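You operate a simulated robot arm through the tools that you are given. There is no shell and no other tool. Be economical: measure what you need, move in short steps, check, and stop when the job is done.

You run a simulated two-armed robot. Do the job below in one go: nothing can be reset, and whatever is moved stays where it is left.

Task
On the centre of the middle table, fold the blue cloth in half, so that its two long edges meet.

The check looks at the end state, three seconds after you hand in, the way a careful person would. Anything else that was tipped, shoved, dropped, spilled or broken makes it a failure. Flat cloth is picked up by pressing the open fingertips on it (5 to 10 N) and closing them slowly along it; thin cloth reads only 2 to 8 mm in the jaws.

Robot
Two 7-joint arms with two-finger parallel grippers on one trunk, on a base that drives. Base frame: it is fixed to the floor where the robot stands at the start and does not move with it; the origin is under the middle of the robot, x ahead of it, y to its left, z up; the surface under the hand at the start is at about z = 800. Lengths are in mm, angles in degrees, forces in N, time in s.
The left shoulder is at the start at [70, 163, 1045], the right one opposite. With the tool pointing down near the work surface each hand reaches from about 380 to 880 mm from the robot's upright axis, wherever it stands, measured 20 degrees to its own side. Places, roughly: centre of the middle table [500, 0, 800]. Payload 3.43 kg a hand.
The tool frame of a hand sits at the grasp point between the pads (the TCP): z along the fingers, y along the line on which they close. The tips reach 34 mm beyond it. The gripper opens to 128 mm. The fingers are 24 mm wide and 12 mm thick; the gripper's body (48 by 130 mm) begins 96 mm behind the TCP.
Orientation is that of the tool frame in the base frame, as [roll, pitch, yaw] about the fixed x, y, z axes, in that order (R = Rz(yaw) Ry(pitch) Rx(roll)). With the fingers straight down and closing along the base's y, the tool's x points along the base's -x, its y along +y and its z along -z.

Tools
- The arms move only by the tool drive_tool. It takes "left_motion", "right_motion" or both (then of equal length, played together; a hand with none holds still); each is a list of rows, each an object (a shift or turn left out is 0, a gripper value left out holds the last) with "angular": the turn, a rotation vector about the base's x, y, z in rad, a list of three; "linear": the shift along the base's x, y, z in mm, a list of three; "claw": the finger opening in mm, from 0 to 128. In form: [{"angular": [rx, ry, rz], "linear": [dx, dy, dz], "claw": claw}, ...]. A call has 1 to 12 rows; each row shifts and turns the commanded pose from where the row before left it. Each row takes 0.2 s and may step no farther than 50 mm and 8.6 degrees from the row before; otherwise, or with a gripper value out of range, the whole call is refused. Where a pose cannot be reached the arm comes as near as it can. A force on the tool above 40 N (or 10 N above the force at the start of the call, whichever is more), or a blocked arm, ends the call early, and 0.2 s more pass. Each finger travels about 153 mm/s and halts on what it meets, pressing with about 37 N; the grip force reading is that of the motor and also rises with nothing between the fingers. The clock runs only during rows and for 0.2 s after the last one: add rows that do not move to give the fingers time. It gives the time, the measured TCP pose, the force on the tool (base axes), the opening and the grip force at its end, in the units of the frame above (readings bear some noise), with the torque about the TCP (base axes, N m) and any sound that the robot's microphone picked up.
- Cameras (640 x 400 px; columns grow to the right, rows downward): "scene" is now at [126.4, 19.2, 1257.9]; the picture's right is [0.23, -0.97, 0.00], its down [-0.71, -0.16, -0.69] and it looks along [0.67, 0.16, -0.73] (base axes); focal length 281 px, centre (320, 200). "left" rides on the left gripper at [76, 11, -160] in its tool frame; the picture's right is [-0.15, 0.99, 0.00], its down [-0.88, -0.13, -0.46] and it looks along [-0.45, -0.07, 0.89] (tool axes); focal length 234 px, centre (320, 200). "right" rides on the right gripper at [76, -11, -160] in its tool frame; the picture's right is [0.15, 0.99, 0.00], its down [-0.88, 0.13, -0.46] and it looks along [-0.45, 0.07, 0.89] (tool axes); focal length 234 px, centre (320, 200).
- get_image(camera): a new picture of that camera. It takes no simulated time.
- lift_body(by): slides the trunk up (or, below 0, down) by that many mm; the arms and the scene camera ride with it, the base frame stays. It gives what a move gives, with no picture.
- steer(legs): drives the robot by 1 to 6 legs, each [ahead, left, turn to the left] in mm, mm and degrees, along the robot's own axes; the way and the turn of a leg run together, so that a leg with both is an arc; at most 1500 mm and 180 degrees a leg. The arms and the cameras ride along, it lands a little off, and it stops where it bumps. It gives what a move gives.
- pan_tilt(pan, tilt): turns the head with the scene camera to pan (to the left, within 86 degrees either way) and tilt (down, from -29 to 69), counted from straight ahead of the robot. It gives what a move gives.
- measure_at(camera, pixels): for up to 12 pixels [column, row] of the newest picture of that camera ("zoom" is the newest enlarged one), the place [x, y, z] in the base frame of the surface seen there, good to about 2 mm. It takes no simulated time.
- close_up(camera, box): a new picture of the part [left, top, right, bottom] of that camera's present view, enlarged. It takes no simulated time.
- hand_in(): hands the job in; it is judged then, once.

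Keep the steps short. Do not move on a guess: measure, check each grasp and each placing, and mend mistakes. In all there are 80 turns and 58 pictures (those below and enlarged ones count). Leave the grippers open and the arms clear of the work at the hand-in unless told otherwise, and finish with a single line.

The tools are called as a command line: name --argument value ..., lists and objects as JSON in quotes. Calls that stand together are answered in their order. drive_tool: Moves the arms, as the interface text tells. Its arguments: {"type":"object","properties":{"left_motion":{"type":"array"},"right_motion":{"type":"array"}},"required":[]} The other tools are called the same way: lift_body (by) slides the trunk up or down; steer (legs) drives the base; pan_tilt (pan, tilt) turns the head that bears the scene camera; get_image (camera) takes a picture; measure_at (camera, pixels) gives the place of the surface under pixels of a picture; close_up (camera, box) takes an enlarged picture of a part of a camera's view; hand_in () hands the job in.

At the start:

```text
t: 0.0
left_position: [383.5, 218.6, 1019.3]
left_tool_rot: [-179.8, 0.0, 179.9]
left_wrist_force: [0.3, 0.8, 0.8]
left_torque: [-0.04, 0.02, 0.04]
left_width: 128.0
left_grasp_force: 0.1
right_position: [413.5, -152.2, 965.1]
right_tool_rot: [-180.0, 0.1, -180.0]
right_wrist_force: [0.0, 0.2, -0.7]
right_torque: [0.01, 0.05, -0.01]
right_width: 128.0
right_grasp_force: 0.0
trunk travel left (down, up): [-525.0, 415.0]
robot x, y, heading: [-3.4, -1.3, -0.3]
head pan, tilt: [13.1, 46.7]
```

scene: 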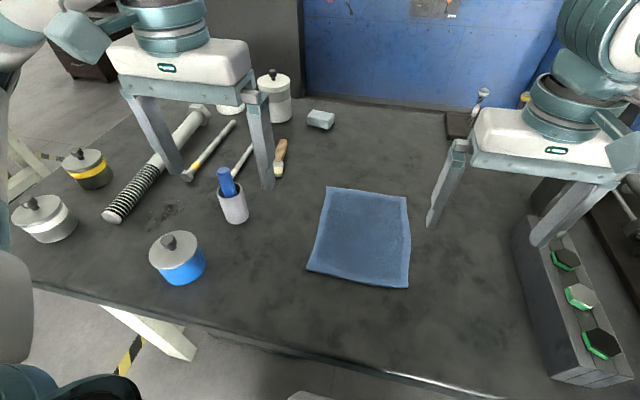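
right: 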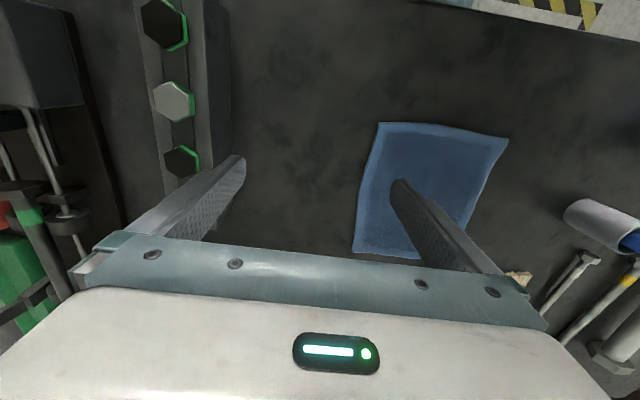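
left: 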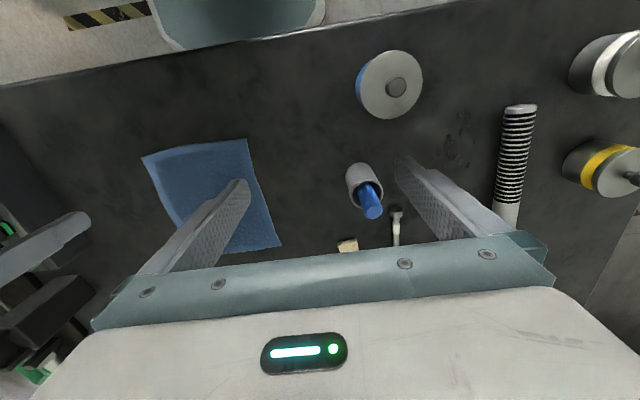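

I see the blue cloth with corners near (327,187), (406,197), (408,288), (307,268) in the scene picture. I measure the corners, edge midpoints and nearby items.

close_up --camera "scene" --box '[280, 160, 440, 300]'

measure_at --camera "scene" --pixels '[[328, 188], [405, 198], [407, 287], [308, 268], [366, 192], [356, 280], [410, 240], [319, 225], [362, 235], [440, 240], [233, 215], [280, 165]]'

```text
2.86 times, centred on (360, 230) of scene
```

zoom: 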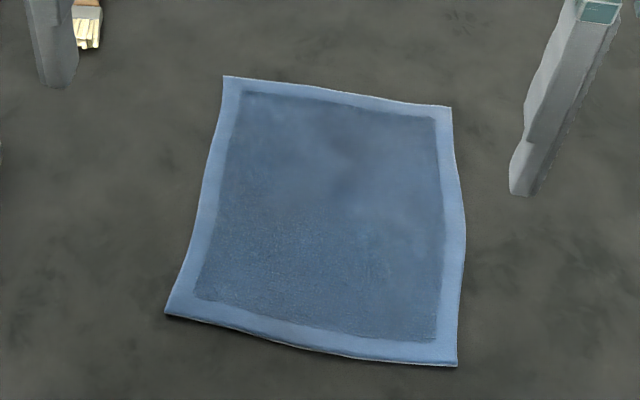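

```text
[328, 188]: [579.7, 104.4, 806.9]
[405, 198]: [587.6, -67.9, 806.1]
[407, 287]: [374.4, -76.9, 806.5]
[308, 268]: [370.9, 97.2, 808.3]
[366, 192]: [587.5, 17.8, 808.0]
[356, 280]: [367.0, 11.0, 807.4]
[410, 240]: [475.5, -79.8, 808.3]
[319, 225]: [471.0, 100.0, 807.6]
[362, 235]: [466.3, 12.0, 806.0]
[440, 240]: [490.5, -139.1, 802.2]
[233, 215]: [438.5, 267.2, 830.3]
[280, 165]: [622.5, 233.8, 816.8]
```

The cloth is about 215 mm (along x) by 175 mm (along y), so the long edges run along x at y≈100 and y≈-77. Standing here, the arms would cross if both held one long edge. I look to the right to see whether the robot can stand at an angle there.

pan_tilt --pan -50 --tilt 45

get_image --camera "scene"

```text
t: 1.3
left_position: [384.2, 219.6, 1018.7]
left_tool_rot: [-179.9, 0.0, -180.0]
left_wrist_force: [0.4, -0.7, -0.7]
left_torque: [0.0, 0.06, 0.0]
left_width: 127.7
left_grasp_force: 0.0
right_position: [414.4, -151.4, 964.2]
right_tool_rot: [180.0, -0.1, 179.9]
right_wrist_force: [0.5, 0.4, 0.5]
right_torque: [0.03, 0.0, 0.01]
right_width: 128.0
right_grasp_force: 0.0
trunk travel left (down, up): [-525.0, 415.0]
robot x, y, heading: [4.3, 1.3, -0.1]
head pan, tilt: [-50.0, 45.0]
```

```text
53 pictures are left
```

scene: 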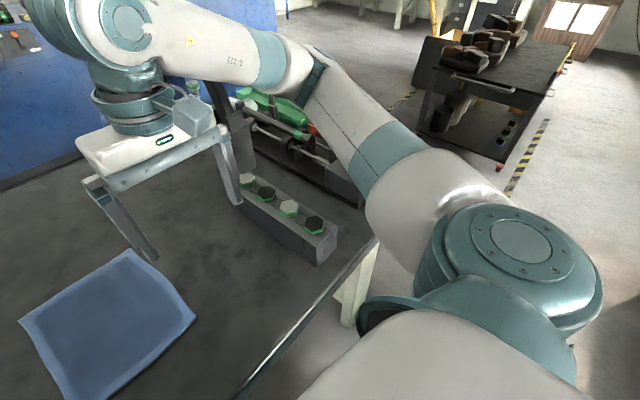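

The right elbow swings well out, and there's free floor to the right. I measure the rack, the tool stand behind it, the table edges and the floor before driving.

measure_at --camera "scene" --pixels '[[250, 375], [340, 280], [377, 240], [320, 225], [245, 180], [300, 160], [245, 95], [355, 205], [430, 170], [440, 60], [345, 325], [300, 20]]'

pan_tilt --pan -80 --tilt 60

get_image --camera "scene"

```text
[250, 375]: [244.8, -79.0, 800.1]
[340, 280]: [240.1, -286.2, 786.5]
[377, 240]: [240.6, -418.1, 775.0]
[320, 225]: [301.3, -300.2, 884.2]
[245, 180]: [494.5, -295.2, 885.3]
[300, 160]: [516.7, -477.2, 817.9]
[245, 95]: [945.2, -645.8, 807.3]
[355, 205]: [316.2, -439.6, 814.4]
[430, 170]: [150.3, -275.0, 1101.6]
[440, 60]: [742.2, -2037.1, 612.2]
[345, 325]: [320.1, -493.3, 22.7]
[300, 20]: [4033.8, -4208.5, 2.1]
```

```text
t: 2.3
left_position: [382.3, 218.4, 1019.8]
left_tool_rot: [-179.9, 0.0, 179.9]
left_wrist_force: [0.8, -0.2, -0.9]
left_torque: [0.01, 0.0, 0.0]
left_width: 128.1
left_grasp_force: 0.0
right_position: [414.2, -151.5, 964.2]
right_tool_rot: [180.0, 0.0, -180.0]
right_wrist_force: [0.3, -0.6, -0.4]
right_torque: [-0.01, 0.01, 0.01]
right_width: 128.0
right_grasp_force: 0.0
trunk travel left (down, up): [-525.0, 415.0]
robot x, y, heading: [0.2, 0.7, -0.0]
head pan, tilt: [-80.0, 60.0]
```

```text
52 pictures are left
```

scene: 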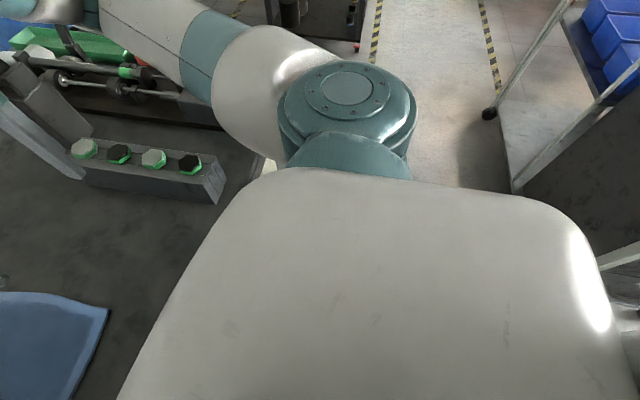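

There's a cart to the right-rear. I measure how far away it is.

measure_at --camera "scene" --pixels '[[490, 113], [515, 190], [600, 260], [540, 150], [470, 165], [440, 130], [610, 285], [630, 330], [265, 168]]'

```text
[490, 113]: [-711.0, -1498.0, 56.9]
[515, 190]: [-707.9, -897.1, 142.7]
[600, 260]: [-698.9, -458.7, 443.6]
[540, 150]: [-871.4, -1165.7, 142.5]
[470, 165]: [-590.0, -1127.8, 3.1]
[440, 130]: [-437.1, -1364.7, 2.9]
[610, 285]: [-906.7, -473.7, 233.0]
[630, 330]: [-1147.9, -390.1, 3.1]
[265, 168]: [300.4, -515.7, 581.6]
```

Behind is clear to about x=-690. I drive back 80, right 300, then turn 35° left, so the cloth lies straight ahead at roughly 630 mm.

steer --legs '[[-80, 0, 0], [0, -320, 0], [0, 0, 35]]'

pan_tilt --pan 0 --tilt 50

get_image --camera "scene"

```text
t: 6.7
left_position: [111.2, 77.3, 1020.3]
left_tool_rot: [-179.9, 0.1, -145.5]
left_wrist_force: [0.1, -0.1, -0.2]
left_torque: [0.0, -0.03, 0.04]
left_width: 128.0
left_grasp_force: 0.1
right_position: [347.1, -209.0, 964.9]
right_tool_rot: [-180.0, -0.1, -145.3]
right_wrist_force: [-0.1, 0.4, -0.2]
right_torque: [0.0, -0.01, -0.01]
right_width: 128.0
right_grasp_force: 0.0
trunk travel left (down, up): [-525.0, 415.0]
robot x, y, heading: [-80.0, -313.7, 34.6]
head pan, tilt: [-80.0, 60.0]
```

```text
t: 8.2
left_position: [111.6, 76.7, 1019.9]
left_tool_rot: [-180.0, 0.0, -145.5]
left_wrist_force: [-0.9, 0.4, 0.2]
left_torque: [-0.02, 0.02, -0.01]
left_width: 127.8
left_grasp_force: 0.1
right_position: [347.0, -208.8, 964.5]
right_tool_rot: [-180.0, 0.0, -145.3]
right_wrist_force: [0.3, 0.3, -0.4]
right_torque: [-0.04, 0.02, -0.01]
right_width: 128.1
right_grasp_force: 0.1
trunk travel left (down, up): [-525.0, 415.0]
robot x, y, heading: [-75.3, -319.9, 34.6]
head pan, tilt: [0.0, 50.0]
```

```text
51 pictures are left
```

scene: 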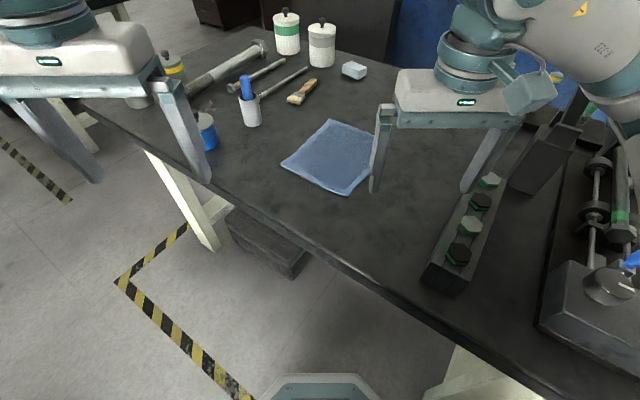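

The cloth is well placed ahead. I bring both hands over the right long edge, left hand near (x≈400) and right hand far (x≈560), turning them 35° clockwise so the fingers close along y.

drive_tool --left_motion '[{"linear": [36, -17, -10], "angular": [0, 0, -0.0753], "claw": 60}, {"linear": [36, -17, -10], "angular": [0, 0, -0.0753]}, {"linear": [36, -17, -10], "angular": [0, 0, -0.0753]}, {"linear": [36, -17, -10], "angular": [0, 0, -0.0753]}, {"linear": [36, -17, -10], "angular": [0, 0, -0.0753]}, {"linear": [36, -17, -10], "angular": [0, 0, -0.0753]}, {"linear": [36, -17, -10], "angular": [0, 0, -0.0753]}, {"linear": [36, -17, -10], "angular": [0, 0, -0.0753]}, {}]' --right_motion '[{"linear": [27, 18.6, -3], "angular": [0, 0, -0.0757], "claw": 60}, {"linear": [27, 18.6, -3], "angular": [0, 0, -0.0757]}, {"linear": [27, 18.6, -3], "angular": [0, 0, -0.0757]}, {"linear": [27, 18.6, -3], "angular": [0, 0, -0.0757]}, {"linear": [27, 18.6, -3], "angular": [0, 0, -0.0757]}, {"linear": [27, 18.6, -3], "angular": [0, 0, -0.0757]}, {"linear": [27, 18.6, -3], "angular": [0, 0, -0.0757]}, {"linear": [27, 18.6, -3], "angular": [0, 0, -0.0757]}, {}]'

get_image --camera "scene"

get_image --camera "right"

get_image --camera "left"

```text
t: 10.2
left_position: [402.0, -57.3, 936.7]
left_tool_rot: [-179.9, 0.0, -180.0]
left_wrist_force: [-0.3, -0.7, 0.1]
left_torque: [0.01, -0.01, -0.01]
left_width: 59.8
left_grasp_force: 0.0
right_position: [561.5, -60.6, 942.0]
right_tool_rot: [180.0, 0.0, 179.9]
right_wrist_force: [-1.5, 0.1, 0.1]
right_torque: [0.01, -0.07, -0.03]
right_width: 60.2
right_grasp_force: 0.0
trunk travel left (down, up): [-525.0, 415.0]
robot x, y, heading: [-80.9, -321.3, 34.8]
head pan, tilt: [0.0, 50.0]
```

```text
50 pictures are left
```

scene: 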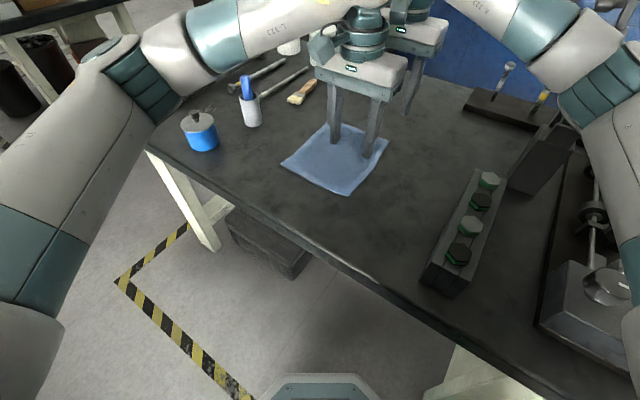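

```text
49 pictures are left
```

right: 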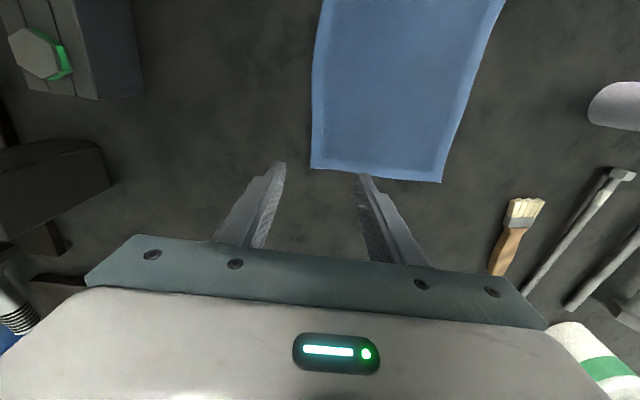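

```text
48 pictures are left
```

left: 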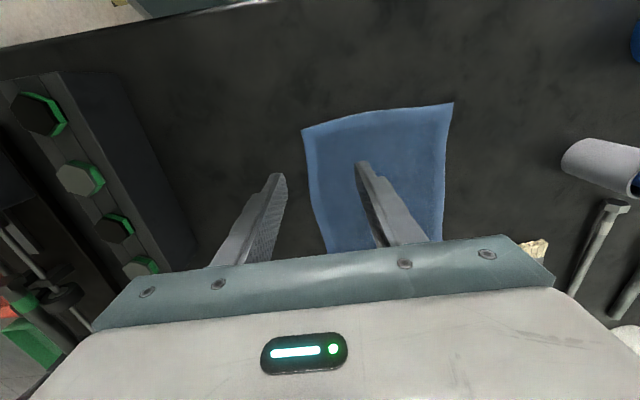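

The hands clear each other nicely. I measure the right long edge in each hand camera: right picture (311,167), (312,130), (313,95), (442,182); left picture (302,131), (310,170), (320,220), (453,103).

measure_at --camera "right" --pixels '[[312, 166], [313, 130], [314, 95], [316, 50], [441, 181], [306, 150]]'

measure_at --camera "left" --pixels '[[304, 132], [307, 150], [311, 170], [318, 210], [325, 245], [452, 105], [442, 200]]'

```text
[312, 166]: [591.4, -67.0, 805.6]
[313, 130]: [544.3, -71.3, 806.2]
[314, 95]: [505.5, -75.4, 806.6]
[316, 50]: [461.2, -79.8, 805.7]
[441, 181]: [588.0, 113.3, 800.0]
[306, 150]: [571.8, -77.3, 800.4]
```

```text
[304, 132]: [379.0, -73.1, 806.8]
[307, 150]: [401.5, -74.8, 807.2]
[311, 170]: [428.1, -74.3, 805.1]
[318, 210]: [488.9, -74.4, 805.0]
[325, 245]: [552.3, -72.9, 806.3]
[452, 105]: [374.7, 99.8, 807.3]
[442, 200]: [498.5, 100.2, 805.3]
```

Right edge: y≈-76 at x=390, y≈-70 at x=572; top about z=806. I lower both hands to tips ≈10 mm above the cloth, open 24 mm, the outer finger over the edge.

drive_tool --left_motion '[{"linear": [-5, -0.4, -30], "claw": 24}, {"linear": [-5, -0.3, -30]}, {"linear": [0, 0, -26.7]}, {}]' --right_motion '[{"linear": [5.5, 4, -31], "claw": 24}, {"linear": [5, 3.6, -31]}, {"linear": [0, 0, -30]}, {}]'

close_up --camera "left" --box '[240, 100, 400, 260]'

close_up --camera "right" --box '[240, 100, 400, 260]'

```text
t: 11.2
left_position: [390.4, -60.3, 853.5]
left_tool_rot: [-179.8, 0.0, -180.0]
left_wrist_force: [0.4, 0.4, 0.0]
left_torque: [-0.02, 0.03, -0.02]
left_width: 24.2
left_grasp_force: 0.0
right_position: [574.3, -53.4, 849.0]
right_tool_rot: [180.0, 0.0, 179.9]
right_wrist_force: [-0.1, 0.4, 1.1]
right_torque: [0.01, -0.01, -0.02]
right_width: 24.1
right_grasp_force: 0.1
trunk travel left (down, up): [-525.0, 415.0]
robot x, y, heading: [-79.9, -320.5, 34.7]
head pan, tilt: [0.0, 50.0]
```

```text
2.50 times, centred on (320, 180) of left
```

zoom: 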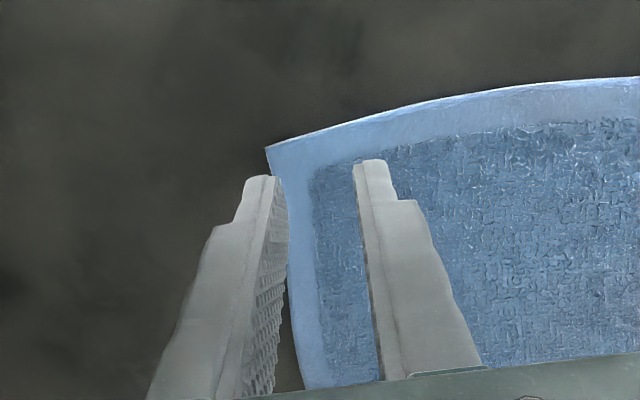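

```text
2.50 times, centred on (320, 180) of right
```

zoom: 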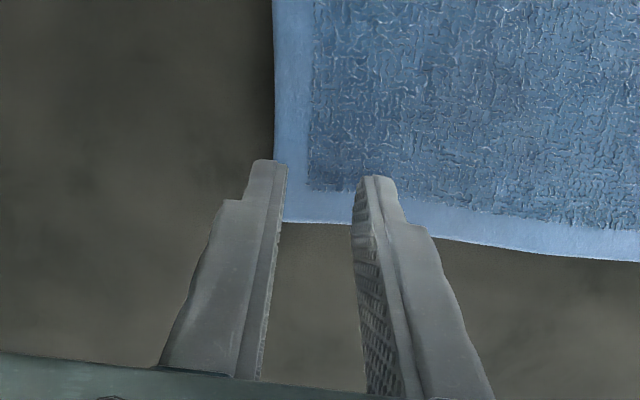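

The outer fingers sit right on the edge. I shift a couple of mm inward and lower gently to touch.

drive_tool --left_motion '[{"linear": [0, 3.5, -4]}, {"linear": [0, 0, -4]}, {"linear": [0, 0, -3]}, {}]' --right_motion '[{"linear": [-2, 2, -3]}, {"linear": [0, 0, -3]}, {"linear": [0, 0, -2]}, {}]'

```text
t: 12.2
left_position: [389.4, -56.4, 840.9]
left_tool_rot: [-179.9, 0.0, -180.0]
left_wrist_force: [-0.2, -0.3, 1.0]
left_torque: [-0.01, 0.01, 0.0]
left_width: 24.2
left_grasp_force: 0.0
right_position: [572.6, -51.2, 840.3]
right_tool_rot: [179.9, -0.1, 179.9]
right_wrist_force: [0.0, 0.6, -0.5]
right_torque: [0.01, -0.01, 0.0]
right_width: 24.0
right_grasp_force: 0.0
trunk travel left (down, up): [-525.0, 415.0]
robot x, y, heading: [-79.5, -318.3, 34.7]
head pan, tilt: [0.0, 50.0]
```

No contact yet; I go down in 1.5 mm steps.

drive_tool --left_motion '[{"linear": [0, 0, -1.5]}, {"linear": [0, 0, -1.5]}, {}]' --right_motion '[{"linear": [0, 0, -1.5]}, {"linear": [0, 0, -1.5]}, {}]'

```text
t: 13.1
left_position: [389.7, -56.5, 838.5]
left_tool_rot: [-179.9, 0.0, -179.9]
left_wrist_force: [0.2, 0.3, 0.5]
left_torque: [0.01, 0.0, 0.0]
left_width: 24.2
left_grasp_force: 0.2
right_position: [572.6, -51.3, 839.2]
right_tool_rot: [179.9, 0.0, 179.8]
right_wrist_force: [0.4, 0.7, 3.4]
right_torque: [-0.02, -0.01, 0.01]
right_width: 23.7
right_grasp_force: 0.0
trunk travel left (down, up): [-525.0, 415.0]
robot x, y, heading: [-77.0, -319.3, 34.8]
head pan, tilt: [0.0, 50.0]
```

Right has touched (3.4 N); left not yet. A bit more on both.

drive_tool --left_motion '[{"linear": [0, 0, -1]}, {"linear": [0, 0, -1.5]}, {}]' --right_motion '[{"linear": [0, 0, -0.5]}, {"linear": [0, 0, -0.5]}, {}]'

```text
t: 13.8
left_position: [389.2, -55.5, 836.7]
left_tool_rot: [-179.9, 0.2, -179.9]
left_wrist_force: [1.9, 0.4, 6.7]
left_torque: [0.06, -0.1, -0.02]
left_width: 23.8
left_grasp_force: 0.2
right_position: [572.1, -51.7, 836.7]
right_tool_rot: [-180.0, 0.0, 179.9]
right_wrist_force: [2.2, 0.0, 7.3]
right_torque: [0.03, -0.02, -0.01]
right_width: 24.0
right_grasp_force: 0.1
trunk travel left (down, up): [-525.0, 415.0]
robot x, y, heading: [-76.6, -320.0, 34.4]
head pan, tilt: [0.0, 50.0]
```

Both press with about 7 N, within the 5–10 N range. I close slowly, 2 mm per row.

drive_tool --left_motion '[{"claw": 22}, {"claw": 20}, {"claw": 18}, {"claw": 16}, {"claw": 14}, {"claw": 12}, {"claw": 10}, {"claw": 8}, {"claw": 6}, {"claw": 4}, {"claw": 2}, {"claw": 0}]' --right_motion '[{"claw": 22}, {"claw": 20}, {"claw": 18}, {"claw": 16}, {"claw": 14}, {"claw": 12}, {"claw": 10}, {"claw": 8}, {"claw": 6}, {"claw": 4}, {"claw": 2}, {"claw": 0}]'

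close_up --camera "left" --box '[240, 100, 400, 260]'

close_up --camera "right" --box '[240, 100, 400, 260]'

```text
t: 16.4
left_position: [388.8, -54.9, 837.6]
left_tool_rot: [-179.9, 0.1, -179.9]
left_wrist_force: [2.5, 0.2, 10.4]
left_torque: [0.02, -0.08, -0.05]
left_width: 3.5
left_grasp_force: 36.5
right_position: [571.7, -51.4, 837.3]
right_tool_rot: [180.0, 0.0, 179.9]
right_wrist_force: [-0.8, 1.0, 6.0]
right_torque: [-0.04, 0.04, -0.02]
right_width: 3.6
right_grasp_force: 36.8
trunk travel left (down, up): [-525.0, 415.0]
robot x, y, heading: [-79.8, -322.3, 34.5]
head pan, tilt: [0.0, 50.0]
```

```text
2.50 times, centred on (320, 180) of left
```

zoom: 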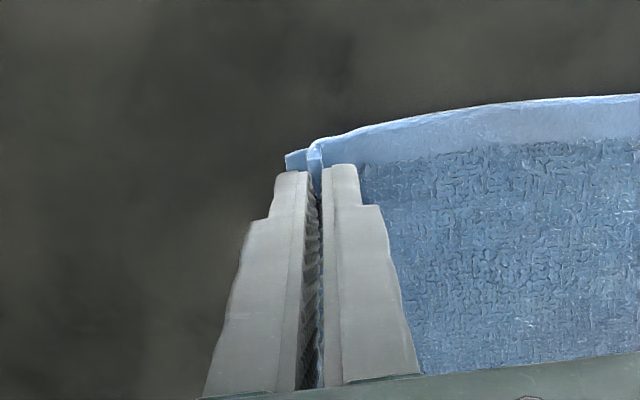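

```text
2.50 times, centred on (320, 180) of right
```

zoom: 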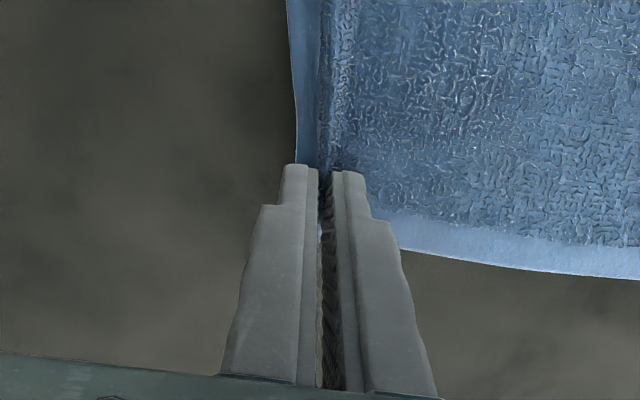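

Both jaws hold cloth (3.5 mm, firm grip) with a short tail at the edge. Before the fold I measure the tin (200,130), cup (250,110), its blue handle (246,85) and brush, as they stand near where the hands will end.

measure_at --camera "scene" --pixels '[[200, 118], [215, 135], [205, 150], [259, 112], [252, 125], [246, 80], [308, 85], [290, 100]]'

drive_tool --left_motion '[{"linear": [0, 3, 12]}, {"linear": [0, 5, 12]}, {"linear": [0, 8, 12]}, {}]' --right_motion '[{"linear": [0, 3, 12]}, {"linear": [0, 5, 12]}, {"linear": [0, 8, 12]}, {}]'

get_image --camera "scene"

get_image --camera "left"

```text
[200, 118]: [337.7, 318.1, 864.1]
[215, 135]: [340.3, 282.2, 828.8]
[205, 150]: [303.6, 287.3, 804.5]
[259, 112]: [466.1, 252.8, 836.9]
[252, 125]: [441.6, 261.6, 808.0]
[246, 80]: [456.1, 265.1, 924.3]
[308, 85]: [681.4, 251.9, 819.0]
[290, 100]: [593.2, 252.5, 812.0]
```

```text
t: 17.4
left_position: [390.7, -39.6, 874.5]
left_tool_rot: [-179.9, -0.1, -179.9]
left_wrist_force: [0.8, 0.3, -0.5]
left_torque: [0.01, -0.06, 0.03]
left_width: 3.0
left_grasp_force: 37.1
right_position: [572.7, -36.1, 871.7]
right_tool_rot: [179.9, -0.2, 179.9]
right_wrist_force: [-0.7, 0.0, 0.3]
right_torque: [0.01, -0.02, 0.03]
right_width: 3.6
right_grasp_force: 36.7
trunk travel left (down, up): [-525.0, 415.0]
robot x, y, heading: [-79.7, -320.1, 34.8]
head pan, tilt: [0.0, 50.0]
```

```text
43 pictures are left
```

scene: 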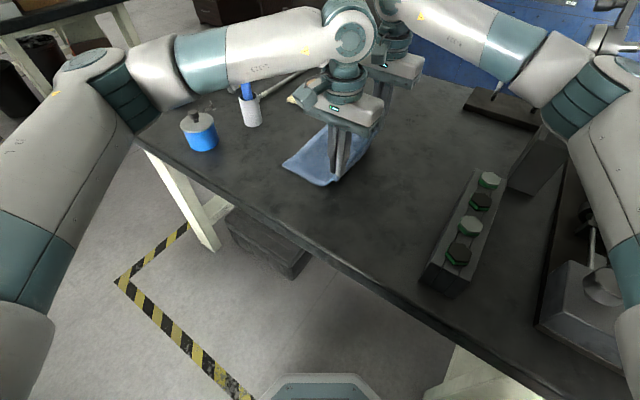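

```text
42 pictures are left
```

left: 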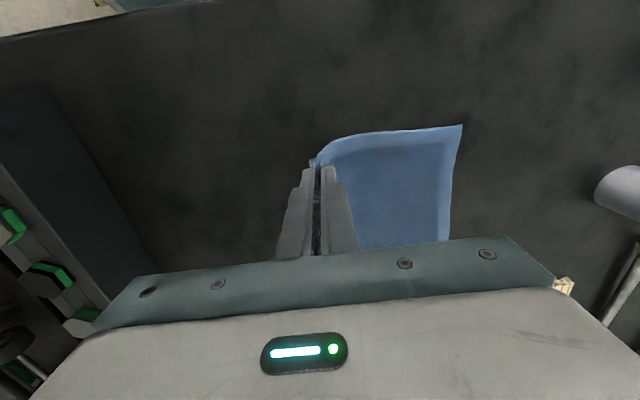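

Lifting well. I continue over the fold line in an arc (no tilt yet).

drive_tool --left_motion '[{"linear": [0, 12, 9]}, {"linear": [0, 14, 8]}, {"linear": [0, 15, 5]}, {"linear": [0, 15, 3]}, {"linear": [0, 15, 0]}, {"linear": [0, 14, 0], "angular": [-0.1, 0, 0]}, {}]' --right_motion '[{"linear": [0, 12, 9]}, {"linear": [0, 14, 9]}, {"linear": [0, 15, 6]}, {"linear": [0, 15, 3]}, {"linear": [0, 15, 0]}, {"linear": [0, 15, 0], "angular": [-0.1, 0, 0]}, {}]'

get_image --camera "scene"

get_image --camera "left"

```text
t: 19.1
left_position: [390.7, 42.5, 897.7]
left_tool_rot: [-174.1, -0.2, 180.0]
left_wrist_force: [0.4, 0.0, 0.4]
left_torque: [0.07, 0.02, -0.01]
left_width: 3.4
left_grasp_force: 37.0
right_position: [573.8, 48.6, 899.3]
right_tool_rot: [-174.3, 0.0, 179.9]
right_wrist_force: [-0.6, -0.7, -0.5]
right_torque: [0.14, 0.01, -0.02]
right_width: 3.4
right_grasp_force: 37.6
trunk travel left (down, up): [-525.0, 415.0]
robot x, y, heading: [-81.5, -321.6, 34.5]
head pan, tilt: [0.0, 50.0]
```

```text
41 pictures are left
```

scene: 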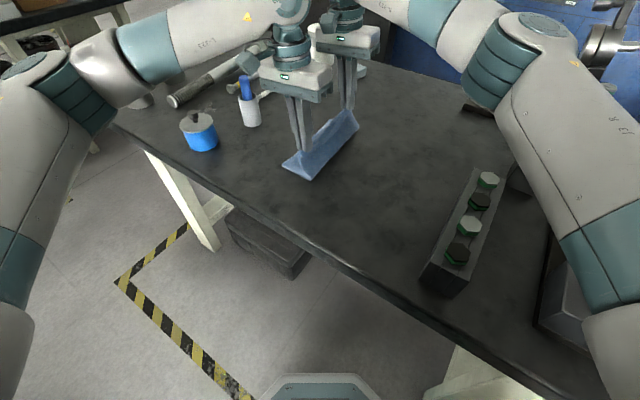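

```text
40 pictures are left
```

left: 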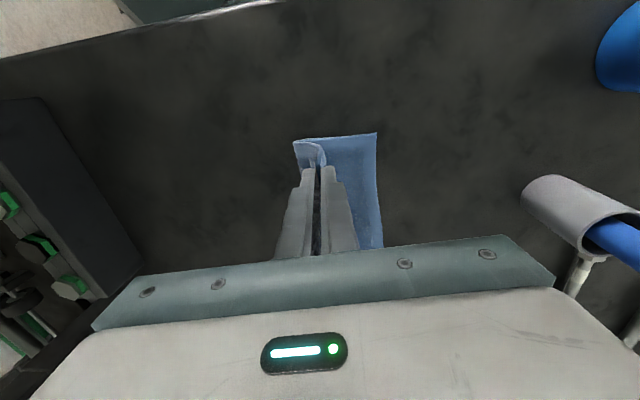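

The fold is forming. I check whether the lower left edge has stayed at y≈100.

measure_at --camera "left" --pixels '[[374, 136], [376, 175], [379, 220], [350, 138], [296, 144], [310, 150]]'

get_image --camera "right"

```text
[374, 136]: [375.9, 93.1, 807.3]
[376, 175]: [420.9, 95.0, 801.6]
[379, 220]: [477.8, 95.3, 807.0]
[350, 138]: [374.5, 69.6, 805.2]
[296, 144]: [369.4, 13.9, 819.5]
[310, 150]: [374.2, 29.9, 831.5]
```

```text
39 pictures are left
```

right: 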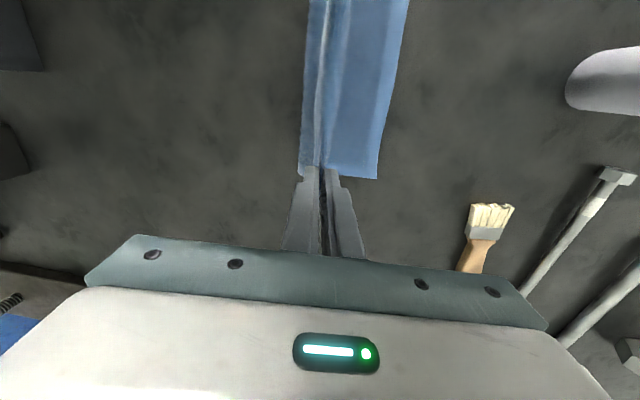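

Lower edge is at y≈94 at x=376. I tilt the hands (bodies to the left) and lower toward the target edge, stopping just above.

drive_tool --left_motion '[{"linear": [0, 11, -4], "angular": [-0.085, 0, 0]}, {"linear": [0, 11, -6], "angular": [-0.085, 0, 0]}, {"linear": [0, 10, -8], "angular": [-0.085, 0, 0]}, {"linear": [0, 8, -9], "angular": [-0.085, 0, 0]}, {"linear": [0, 5, -9], "angular": [-0.085, 0, 0]}, {"linear": [0, 2, -8], "angular": [-0.085, 0, 0]}, {}]' --right_motion '[{"linear": [0, 11, -4], "angular": [-0.085, 0, 0]}, {"linear": [0, 11, -6], "angular": [-0.085, 0, 0]}, {"linear": [0, 10, -8], "angular": [-0.085, 0, 0]}, {"linear": [0, 8, -9], "angular": [-0.085, 0, 0]}, {"linear": [0, 5, -9], "angular": [-0.085, 0, 0]}, {"linear": [0, 2, -9], "angular": [-0.085, 0, 0]}, {}]'

get_image --camera "scene"

get_image --camera "left"

get_image --camera "right"

```text
t: 20.5
left_position: [387.7, 89.6, 855.7]
left_tool_rot: [-145.7, 0.1, 179.5]
left_wrist_force: [-1.7, -0.5, -0.6]
left_torque: [0.15, -0.22, 0.06]
left_width: 2.8
left_grasp_force: 37.3
right_position: [503.2, 53.3, 859.0]
right_tool_rot: [-147.0, -0.9, 179.9]
right_wrist_force: [1.8, 0.9, -0.2]
right_torque: [0.01, 0.16, -0.11]
right_width: 3.1
right_grasp_force: 36.9
right hand out of reach, approached as far as the arm can: row 3, 4, 5, 6
trunk travel left (down, up): [-525.0, 415.0]
robot x, y, heading: [-80.0, -320.0, 34.7]
head pan, tilt: [0.0, 50.0]
stopped in row 7 (left hand): the force on the tool passed its limit at 50 N (the readings are from after the stop); the commanded pose is now the measured one
```

```text
38 pictures are left
```

scene: 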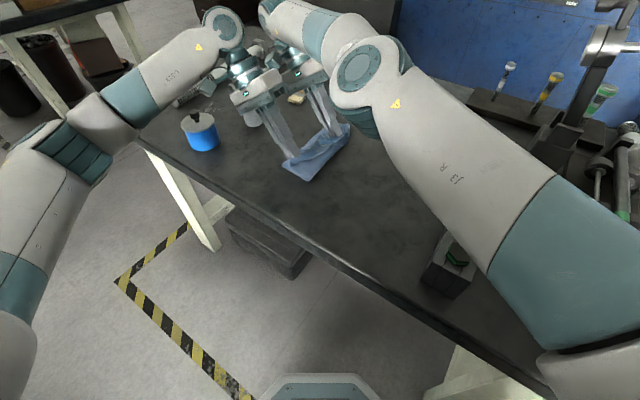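

```text
37 pictures are left
```

left: 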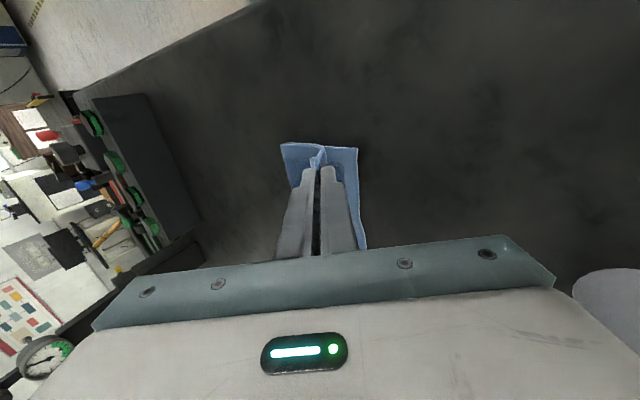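

```text
36 pictures are left
```

right: 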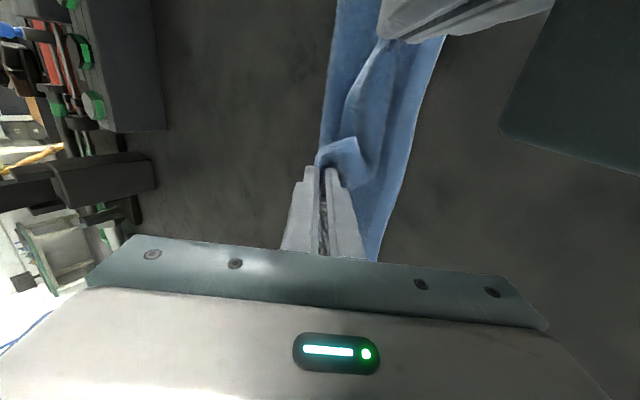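

The tilted right hand ran out of reach and was drawn back in x (503 instead of 573). I untilt it and move it back out, in small steps, with the left hand holding still.

drive_tool --right_motion '[{"linear": [6, 2, 5], "angular": [0.09, 0, 0]}, {"linear": [10, 3, 4], "angular": [0.09, 0, 0]}, {"linear": [13, 5, 2], "angular": [0.09, 0, 0]}, {"linear": [14, 6, 0], "angular": [0.09, 0, 0]}, {"linear": [14, 7, 0], "angular": [0.09, 0, 0]}, {"linear": [13, 7, 0]}, {}]'

get_image --camera "right"

get_image --camera "scene"

```text
t: 22.1
left_position: [389.1, 90.0, 856.5]
left_tool_rot: [-145.9, 0.0, 179.5]
left_wrist_force: [1.8, -0.4, 0.7]
left_torque: [0.09, -0.07, 0.06]
left_width: 2.9
left_grasp_force: 37.0
right_position: [573.7, 82.7, 870.7]
right_tool_rot: [-173.0, -0.8, -179.8]
right_wrist_force: [-1.7, 0.3, 0.3]
right_torque: [-0.07, 0.05, 0.02]
right_width: 3.0
right_grasp_force: 37.0
trunk travel left (down, up): [-525.0, 415.0]
robot x, y, heading: [-77.3, -317.0, 34.7]
head pan, tilt: [0.0, 50.0]
```

```text
35 pictures are left
```

right: 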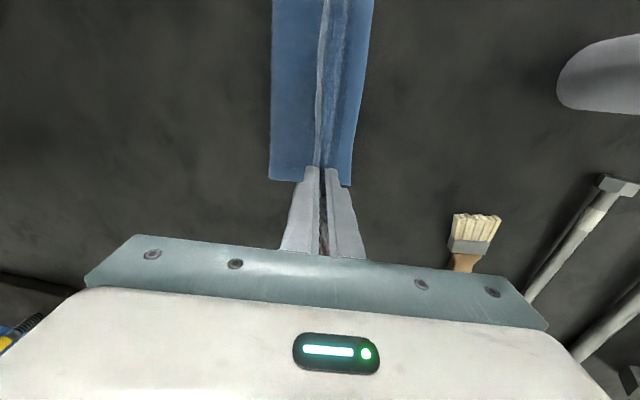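

```text
34 pictures are left
```

scene: 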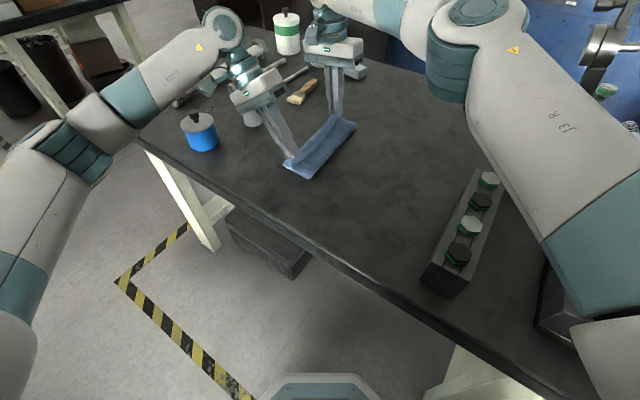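

Recovered. I measure the lower edge and fold line in the right picture: (350,182), (358,110), (366,50), (271,178).

measure_at --camera "right" --pixels '[[348, 178], [356, 120], [364, 60], [272, 176], [273, 100], [322, 165], [330, 100]]'

close_up --camera "scene" --box '[180, 60, 380, 200]'

close_up --camera "left" --box '[240, 100, 400, 260]'

```text
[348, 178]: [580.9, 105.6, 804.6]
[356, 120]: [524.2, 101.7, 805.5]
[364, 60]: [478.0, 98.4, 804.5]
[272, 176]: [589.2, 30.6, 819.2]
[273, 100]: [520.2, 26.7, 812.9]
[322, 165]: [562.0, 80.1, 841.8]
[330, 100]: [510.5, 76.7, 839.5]
```

```text
2.86 times, centred on (280, 130) of scene
```

zoom: 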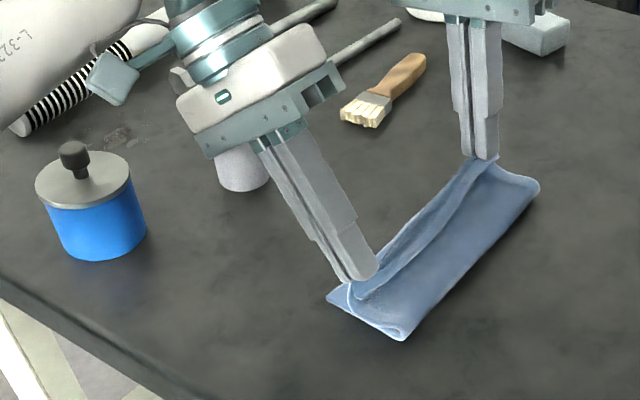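

```text
2.50 times, centred on (320, 180) of left
```

zoom: 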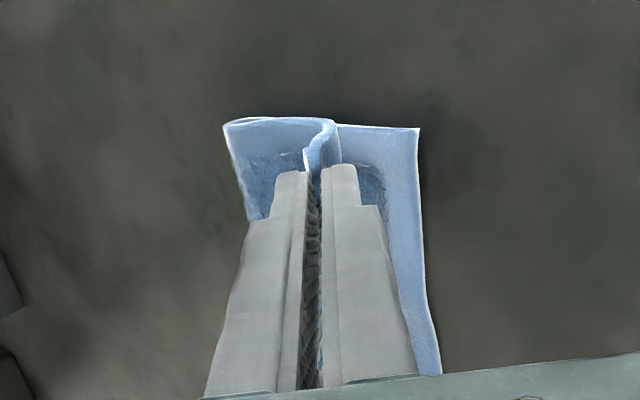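

measure_at --camera "zoom" --pixels '[[413, 135], [416, 200], [424, 290], [230, 128], [246, 205], [310, 160]]'

```text
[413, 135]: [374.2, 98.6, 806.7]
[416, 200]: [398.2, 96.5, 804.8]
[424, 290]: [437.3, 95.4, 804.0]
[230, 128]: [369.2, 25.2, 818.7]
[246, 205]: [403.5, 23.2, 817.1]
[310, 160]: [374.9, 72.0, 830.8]
```

Edges line up as planned (lower edge 97 near, 105 far; pinches about 26 mm of cloth short of it). I lower both gently until the cloth touches down.

drive_tool --left_motion '[{"linear": [0, 1, -3]}, {"linear": [0, 1, -3]}, {"linear": [0, 1, -3]}, {"linear": [0, 0, -2]}, {}]' --right_motion '[{"linear": [0, 1, -6]}, {"linear": [0, 1, -6]}, {"linear": [0, 1, -6]}, {"linear": [0, 0, -4]}, {}]'

```text
t: 23.3
left_position: [388.8, 93.7, 843.0]
left_tool_rot: [-145.9, 0.1, 179.5]
left_wrist_force: [2.4, 0.9, 0.9]
left_torque: [0.04, -0.11, 0.05]
left_width: 3.1
left_grasp_force: 36.4
right_position: [573.2, 85.9, 846.1]
right_tool_rot: [-173.0, -0.8, -179.8]
right_wrist_force: [-1.4, -0.1, 1.0]
right_torque: [-0.1, 0.07, -0.03]
right_width: 2.9
right_grasp_force: 37.4
trunk travel left (down, up): [-525.0, 415.0]
robot x, y, heading: [-78.9, -319.9, 34.6]
head pan, tilt: [0.0, 50.0]
```

Just short of contact. I tilt the right hand a little more, lower another 3 mm, then open slowly while rising slightly.

drive_tool --left_motion '[{"linear": [0, 0, -1]}, {"linear": [0, 0, -1.5]}, {}, {"claw": 6, "linear": [0, 0, 1]}, {"claw": 10, "linear": [0, 0, 1.5]}, {"claw": 14, "linear": [0, 0, 1.5]}, {"claw": 18, "linear": [0, 0, 1.5]}, {}]' --right_motion '[{"linear": [0, 2.5, -2], "angular": [-0.07, 0, 0]}, {"linear": [0, 2.5, -2], "angular": [-0.07, 0, 0]}, {"linear": [0, 0, -1.5]}, {"claw": 6}, {"claw": 10, "linear": [0, 0, 1]}, {"claw": 14, "linear": [0, 0, 1]}, {"claw": 18, "linear": [0, 0, 1]}, {}]'

close_up --camera "scene" --box '[240, 90, 380, 200]'

close_up --camera "left" --box '[240, 100, 400, 260]'

close_up --camera "right" --box '[240, 100, 400, 260]'

```text
t: 25.1
left_position: [388.2, 93.7, 847.3]
left_tool_rot: [-145.9, 0.0, 179.5]
left_wrist_force: [0.5, 0.0, -0.8]
left_torque: [-0.03, 0.0, 0.03]
left_width: 18.0
left_grasp_force: 0.0
right_position: [554.2, 78.8, 849.3]
right_tool_rot: [-164.8, -0.7, -179.9]
right_wrist_force: [0.8, 0.5, 0.0]
right_torque: [0.01, -0.01, -0.01]
right_width: 18.0
right_grasp_force: 0.0
right hand out of reach, approached as far as the arm can: row 2
trunk travel left (down, up): [-525.0, 415.0]
robot x, y, heading: [-78.5, -319.4, 34.6]
head pan, tilt: [0.0, 50.0]
```

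```text
3.64 times, centred on (310, 145) of scene
```

zoom: 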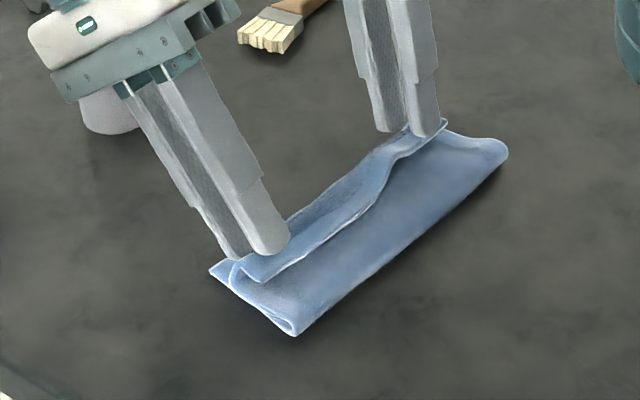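

```text
2.50 times, centred on (320, 180) of left
```

zoom: 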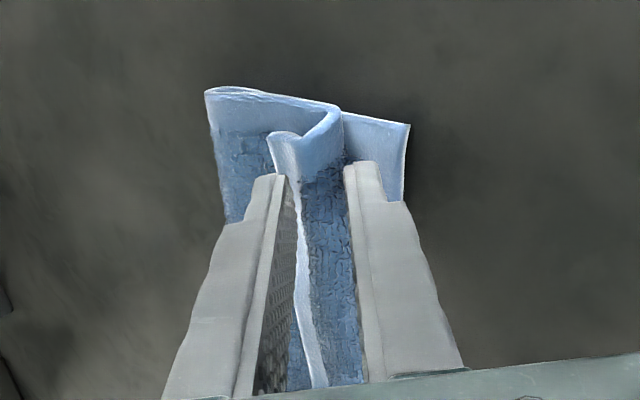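

```text
2.50 times, centred on (320, 180) of right
```

zoom: 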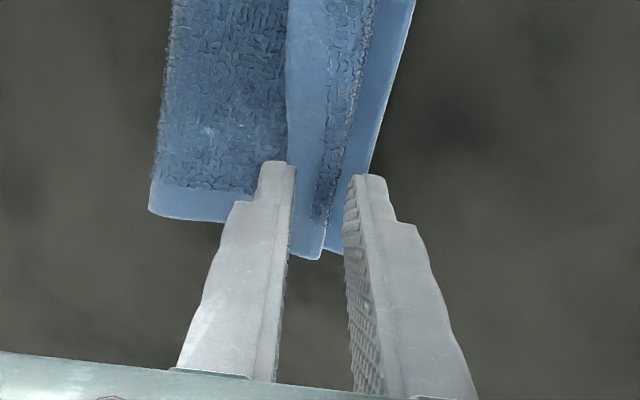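

The tail between the fingers is standing up, with the outer (-y) finger on its right. Untilting and moving left will push the tail over to the left and lay the edge out flat; I do that slightly raised.

drive_tool --left_motion '[{"linear": [0, 0, 3], "angular": [0.09, 0, 0]}, {"linear": [0, 3, 2], "angular": [0.09, 0, 0]}, {"linear": [0, 4, 0], "angular": [0.09, 0, 0]}, {"linear": [0, 5, 0], "angular": [0.09, 0, 0]}, {"linear": [0, 5, 0], "angular": [0.09, 0, 0]}, {"linear": [0, 5, 0], "angular": [0.09, 0, 0]}, {}]' --right_motion '[{"linear": [2, 1, 2], "angular": [0.05, 0, 0]}, {"linear": [3, 4, 2], "angular": [0.05, 0, 0]}, {"linear": [3, 6, 0], "angular": [0.05, 0, 0]}, {"linear": [3, 6, 0], "angular": [0.05, 0, 0]}, {"linear": [3, 6, 0], "angular": [0.06, 0, 0]}, {"linear": [0, 6, 0]}, {}]'

close_up --camera "scene" --box '[240, 90, 380, 200]'

close_up --camera "left" --box '[240, 100, 400, 260]'

close_up --camera "right" --box '[240, 100, 400, 260]'

```text
t: 26.7
left_position: [388.8, 116.1, 851.8]
left_tool_rot: [-176.8, -0.2, 179.6]
left_wrist_force: [-0.2, 0.0, 0.1]
left_torque: [-0.03, -0.01, -0.02]
left_width: 17.7
left_grasp_force: 0.0
right_position: [566.4, 108.0, 852.6]
right_tool_rot: [-179.8, -0.8, -179.7]
right_wrist_force: [0.8, 0.6, 0.1]
right_torque: [-0.01, 0.01, -0.02]
right_width: 18.2
right_grasp_force: 0.1
trunk travel left (down, up): [-525.0, 415.0]
robot x, y, heading: [-80.4, -320.0, 34.5]
head pan, tilt: [0.0, 50.0]
```

```text
3.64 times, centred on (310, 145) of scene
```

zoom: 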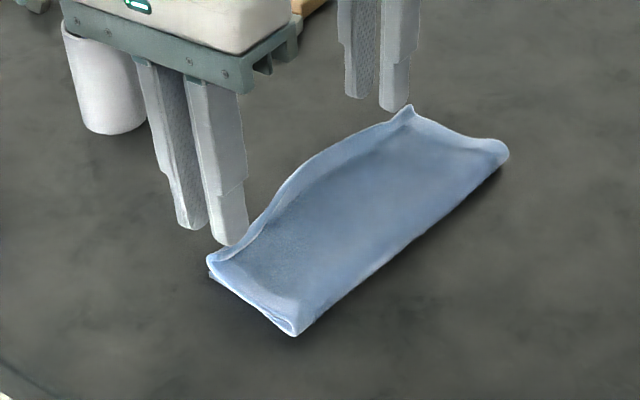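

```text
2.50 times, centred on (320, 180) of left
```

zoom: 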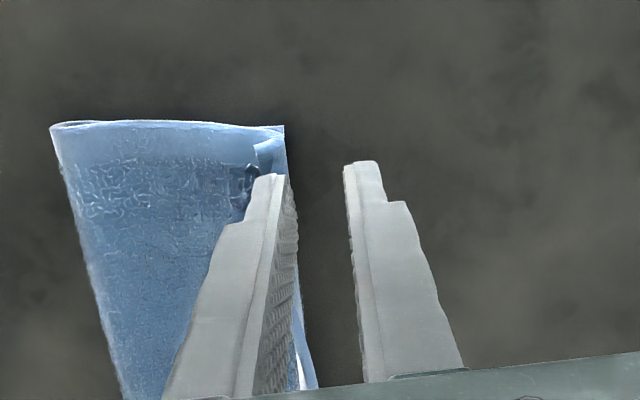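

```text
2.50 times, centred on (320, 180) of right
```

zoom: 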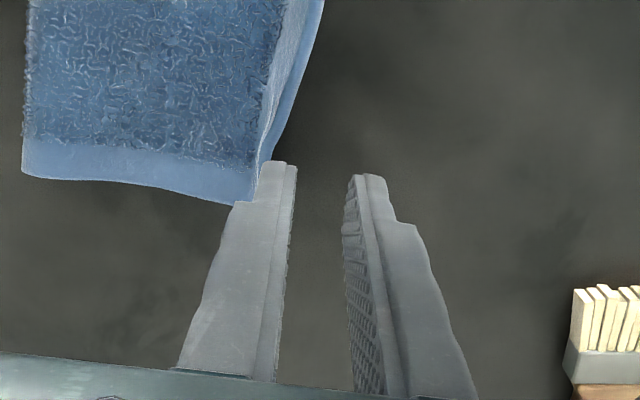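

The tail has flipped out and the edge lies open. I lift both hands straight up to look at the result.

drive_tool --left_motion '[{"linear": [0, 3, 15]}, {"linear": [0, 0, 40]}, {"linear": [0, 0, 45]}, {"linear": [-30, 0, 30]}, {"linear": [-40, 0, 20]}, {}]' --right_motion '[{"linear": [0, 3, 15]}, {"linear": [0, 0, 40]}, {"linear": [0, 0, 45]}, {"linear": [0, -30, 20]}, {"linear": [0, -40, 10]}, {}]'

close_up --camera "scene" --box '[240, 90, 380, 200]'

get_image --camera "left"

get_image --camera "right"

```text
t: 28.1
left_position: [319.5, 117.6, 1000.9]
left_tool_rot: [-176.8, -0.4, 179.6]
left_wrist_force: [-0.4, 0.6, 0.1]
left_torque: [-0.01, 0.03, 0.05]
left_width: 18.1
left_grasp_force: 0.1
right_position: [566.6, 43.4, 983.1]
right_tool_rot: [-179.8, -0.7, -179.7]
right_wrist_force: [-0.9, 0.6, 0.1]
right_torque: [-0.03, 0.02, -0.01]
right_width: 17.9
right_grasp_force: 0.0
trunk travel left (down, up): [-525.0, 415.0]
robot x, y, heading: [-76.9, -321.0, 34.9]
head pan, tilt: [0.0, 50.0]
```

```text
3.64 times, centred on (310, 145) of scene
```

zoom: 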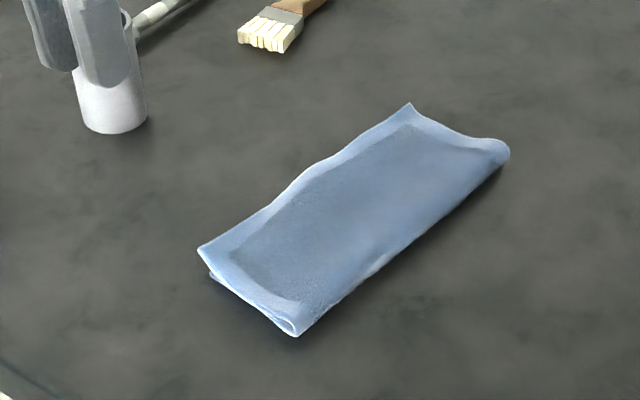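

```text
24 pictures are left
```

left: 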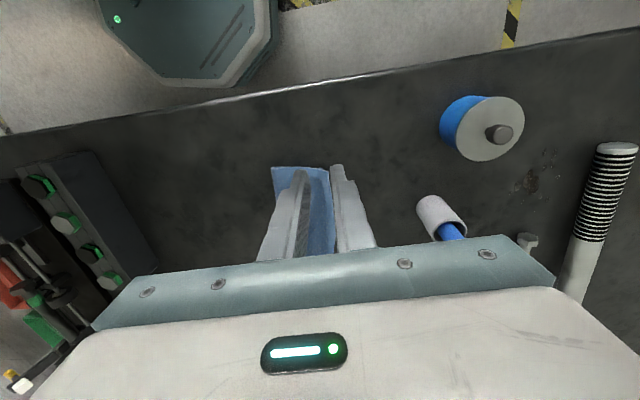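

```text
23 pictures are left
```

right: 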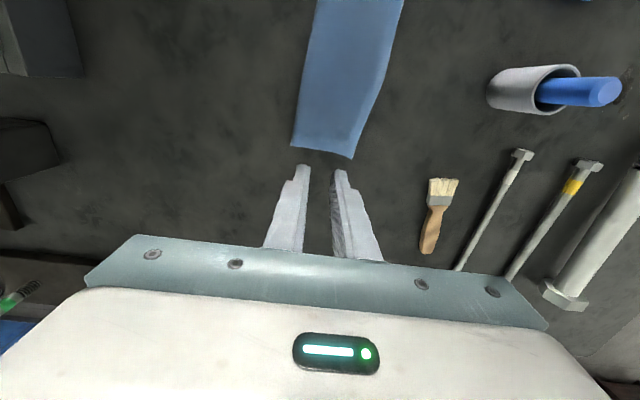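

A neat fold. I enlarge it from the right camera and measure both edges and the loft.

close_up --camera "right" --box '[250, 0, 450, 180]'

measure_at --camera "scene" --pixels '[[285, 145], [292, 152], [304, 162], [301, 142], [325, 144], [345, 127], [328, 120], [310, 129], [350, 122], [297, 139], [286, 150]]'

```text
2.22 times, centred on (350, 90) of right
```

zoom: 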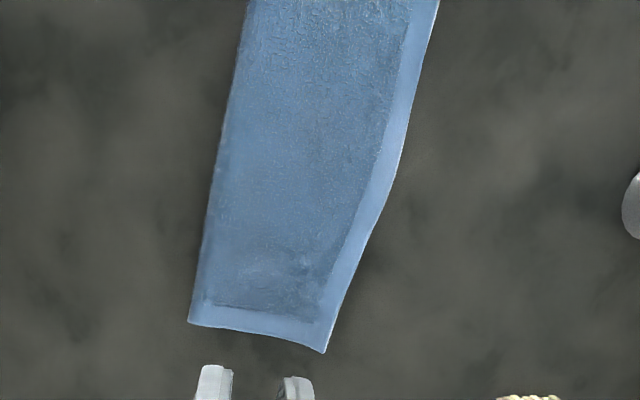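

```text
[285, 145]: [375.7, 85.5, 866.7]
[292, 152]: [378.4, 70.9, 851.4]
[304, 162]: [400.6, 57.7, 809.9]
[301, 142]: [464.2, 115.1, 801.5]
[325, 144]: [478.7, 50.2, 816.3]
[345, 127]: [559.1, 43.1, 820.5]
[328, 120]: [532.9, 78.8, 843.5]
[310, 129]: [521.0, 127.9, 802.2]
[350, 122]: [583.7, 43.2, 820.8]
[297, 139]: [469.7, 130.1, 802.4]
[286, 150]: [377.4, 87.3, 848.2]
```

Those readings used an old scene picture. I take a fresh one.

get_image --camera "scene"

measure_at --camera "right" --pixels '[[292, 146], [351, 158], [360, 135], [374, 100], [386, 60], [400, 5], [310, 50], [304, 90], [330, 140], [345, 80], [360, 30]]'

```text
21 pictures are left
```

scene: 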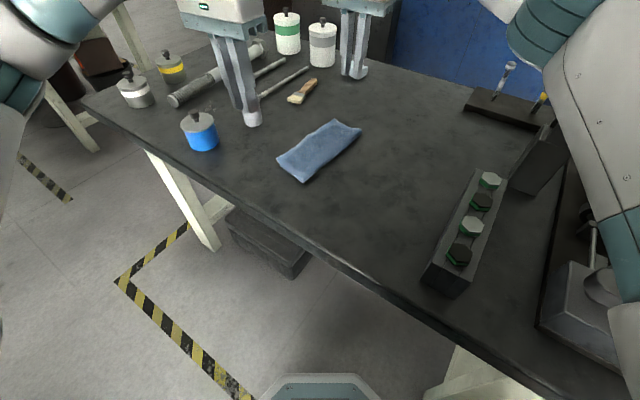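

```text
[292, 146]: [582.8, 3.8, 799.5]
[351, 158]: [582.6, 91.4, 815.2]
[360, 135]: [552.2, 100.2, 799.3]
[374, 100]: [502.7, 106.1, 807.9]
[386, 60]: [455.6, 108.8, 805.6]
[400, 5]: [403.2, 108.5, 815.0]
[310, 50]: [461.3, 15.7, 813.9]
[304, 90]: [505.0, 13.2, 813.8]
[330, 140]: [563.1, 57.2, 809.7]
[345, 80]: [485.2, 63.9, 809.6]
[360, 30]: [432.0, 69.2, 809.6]
```

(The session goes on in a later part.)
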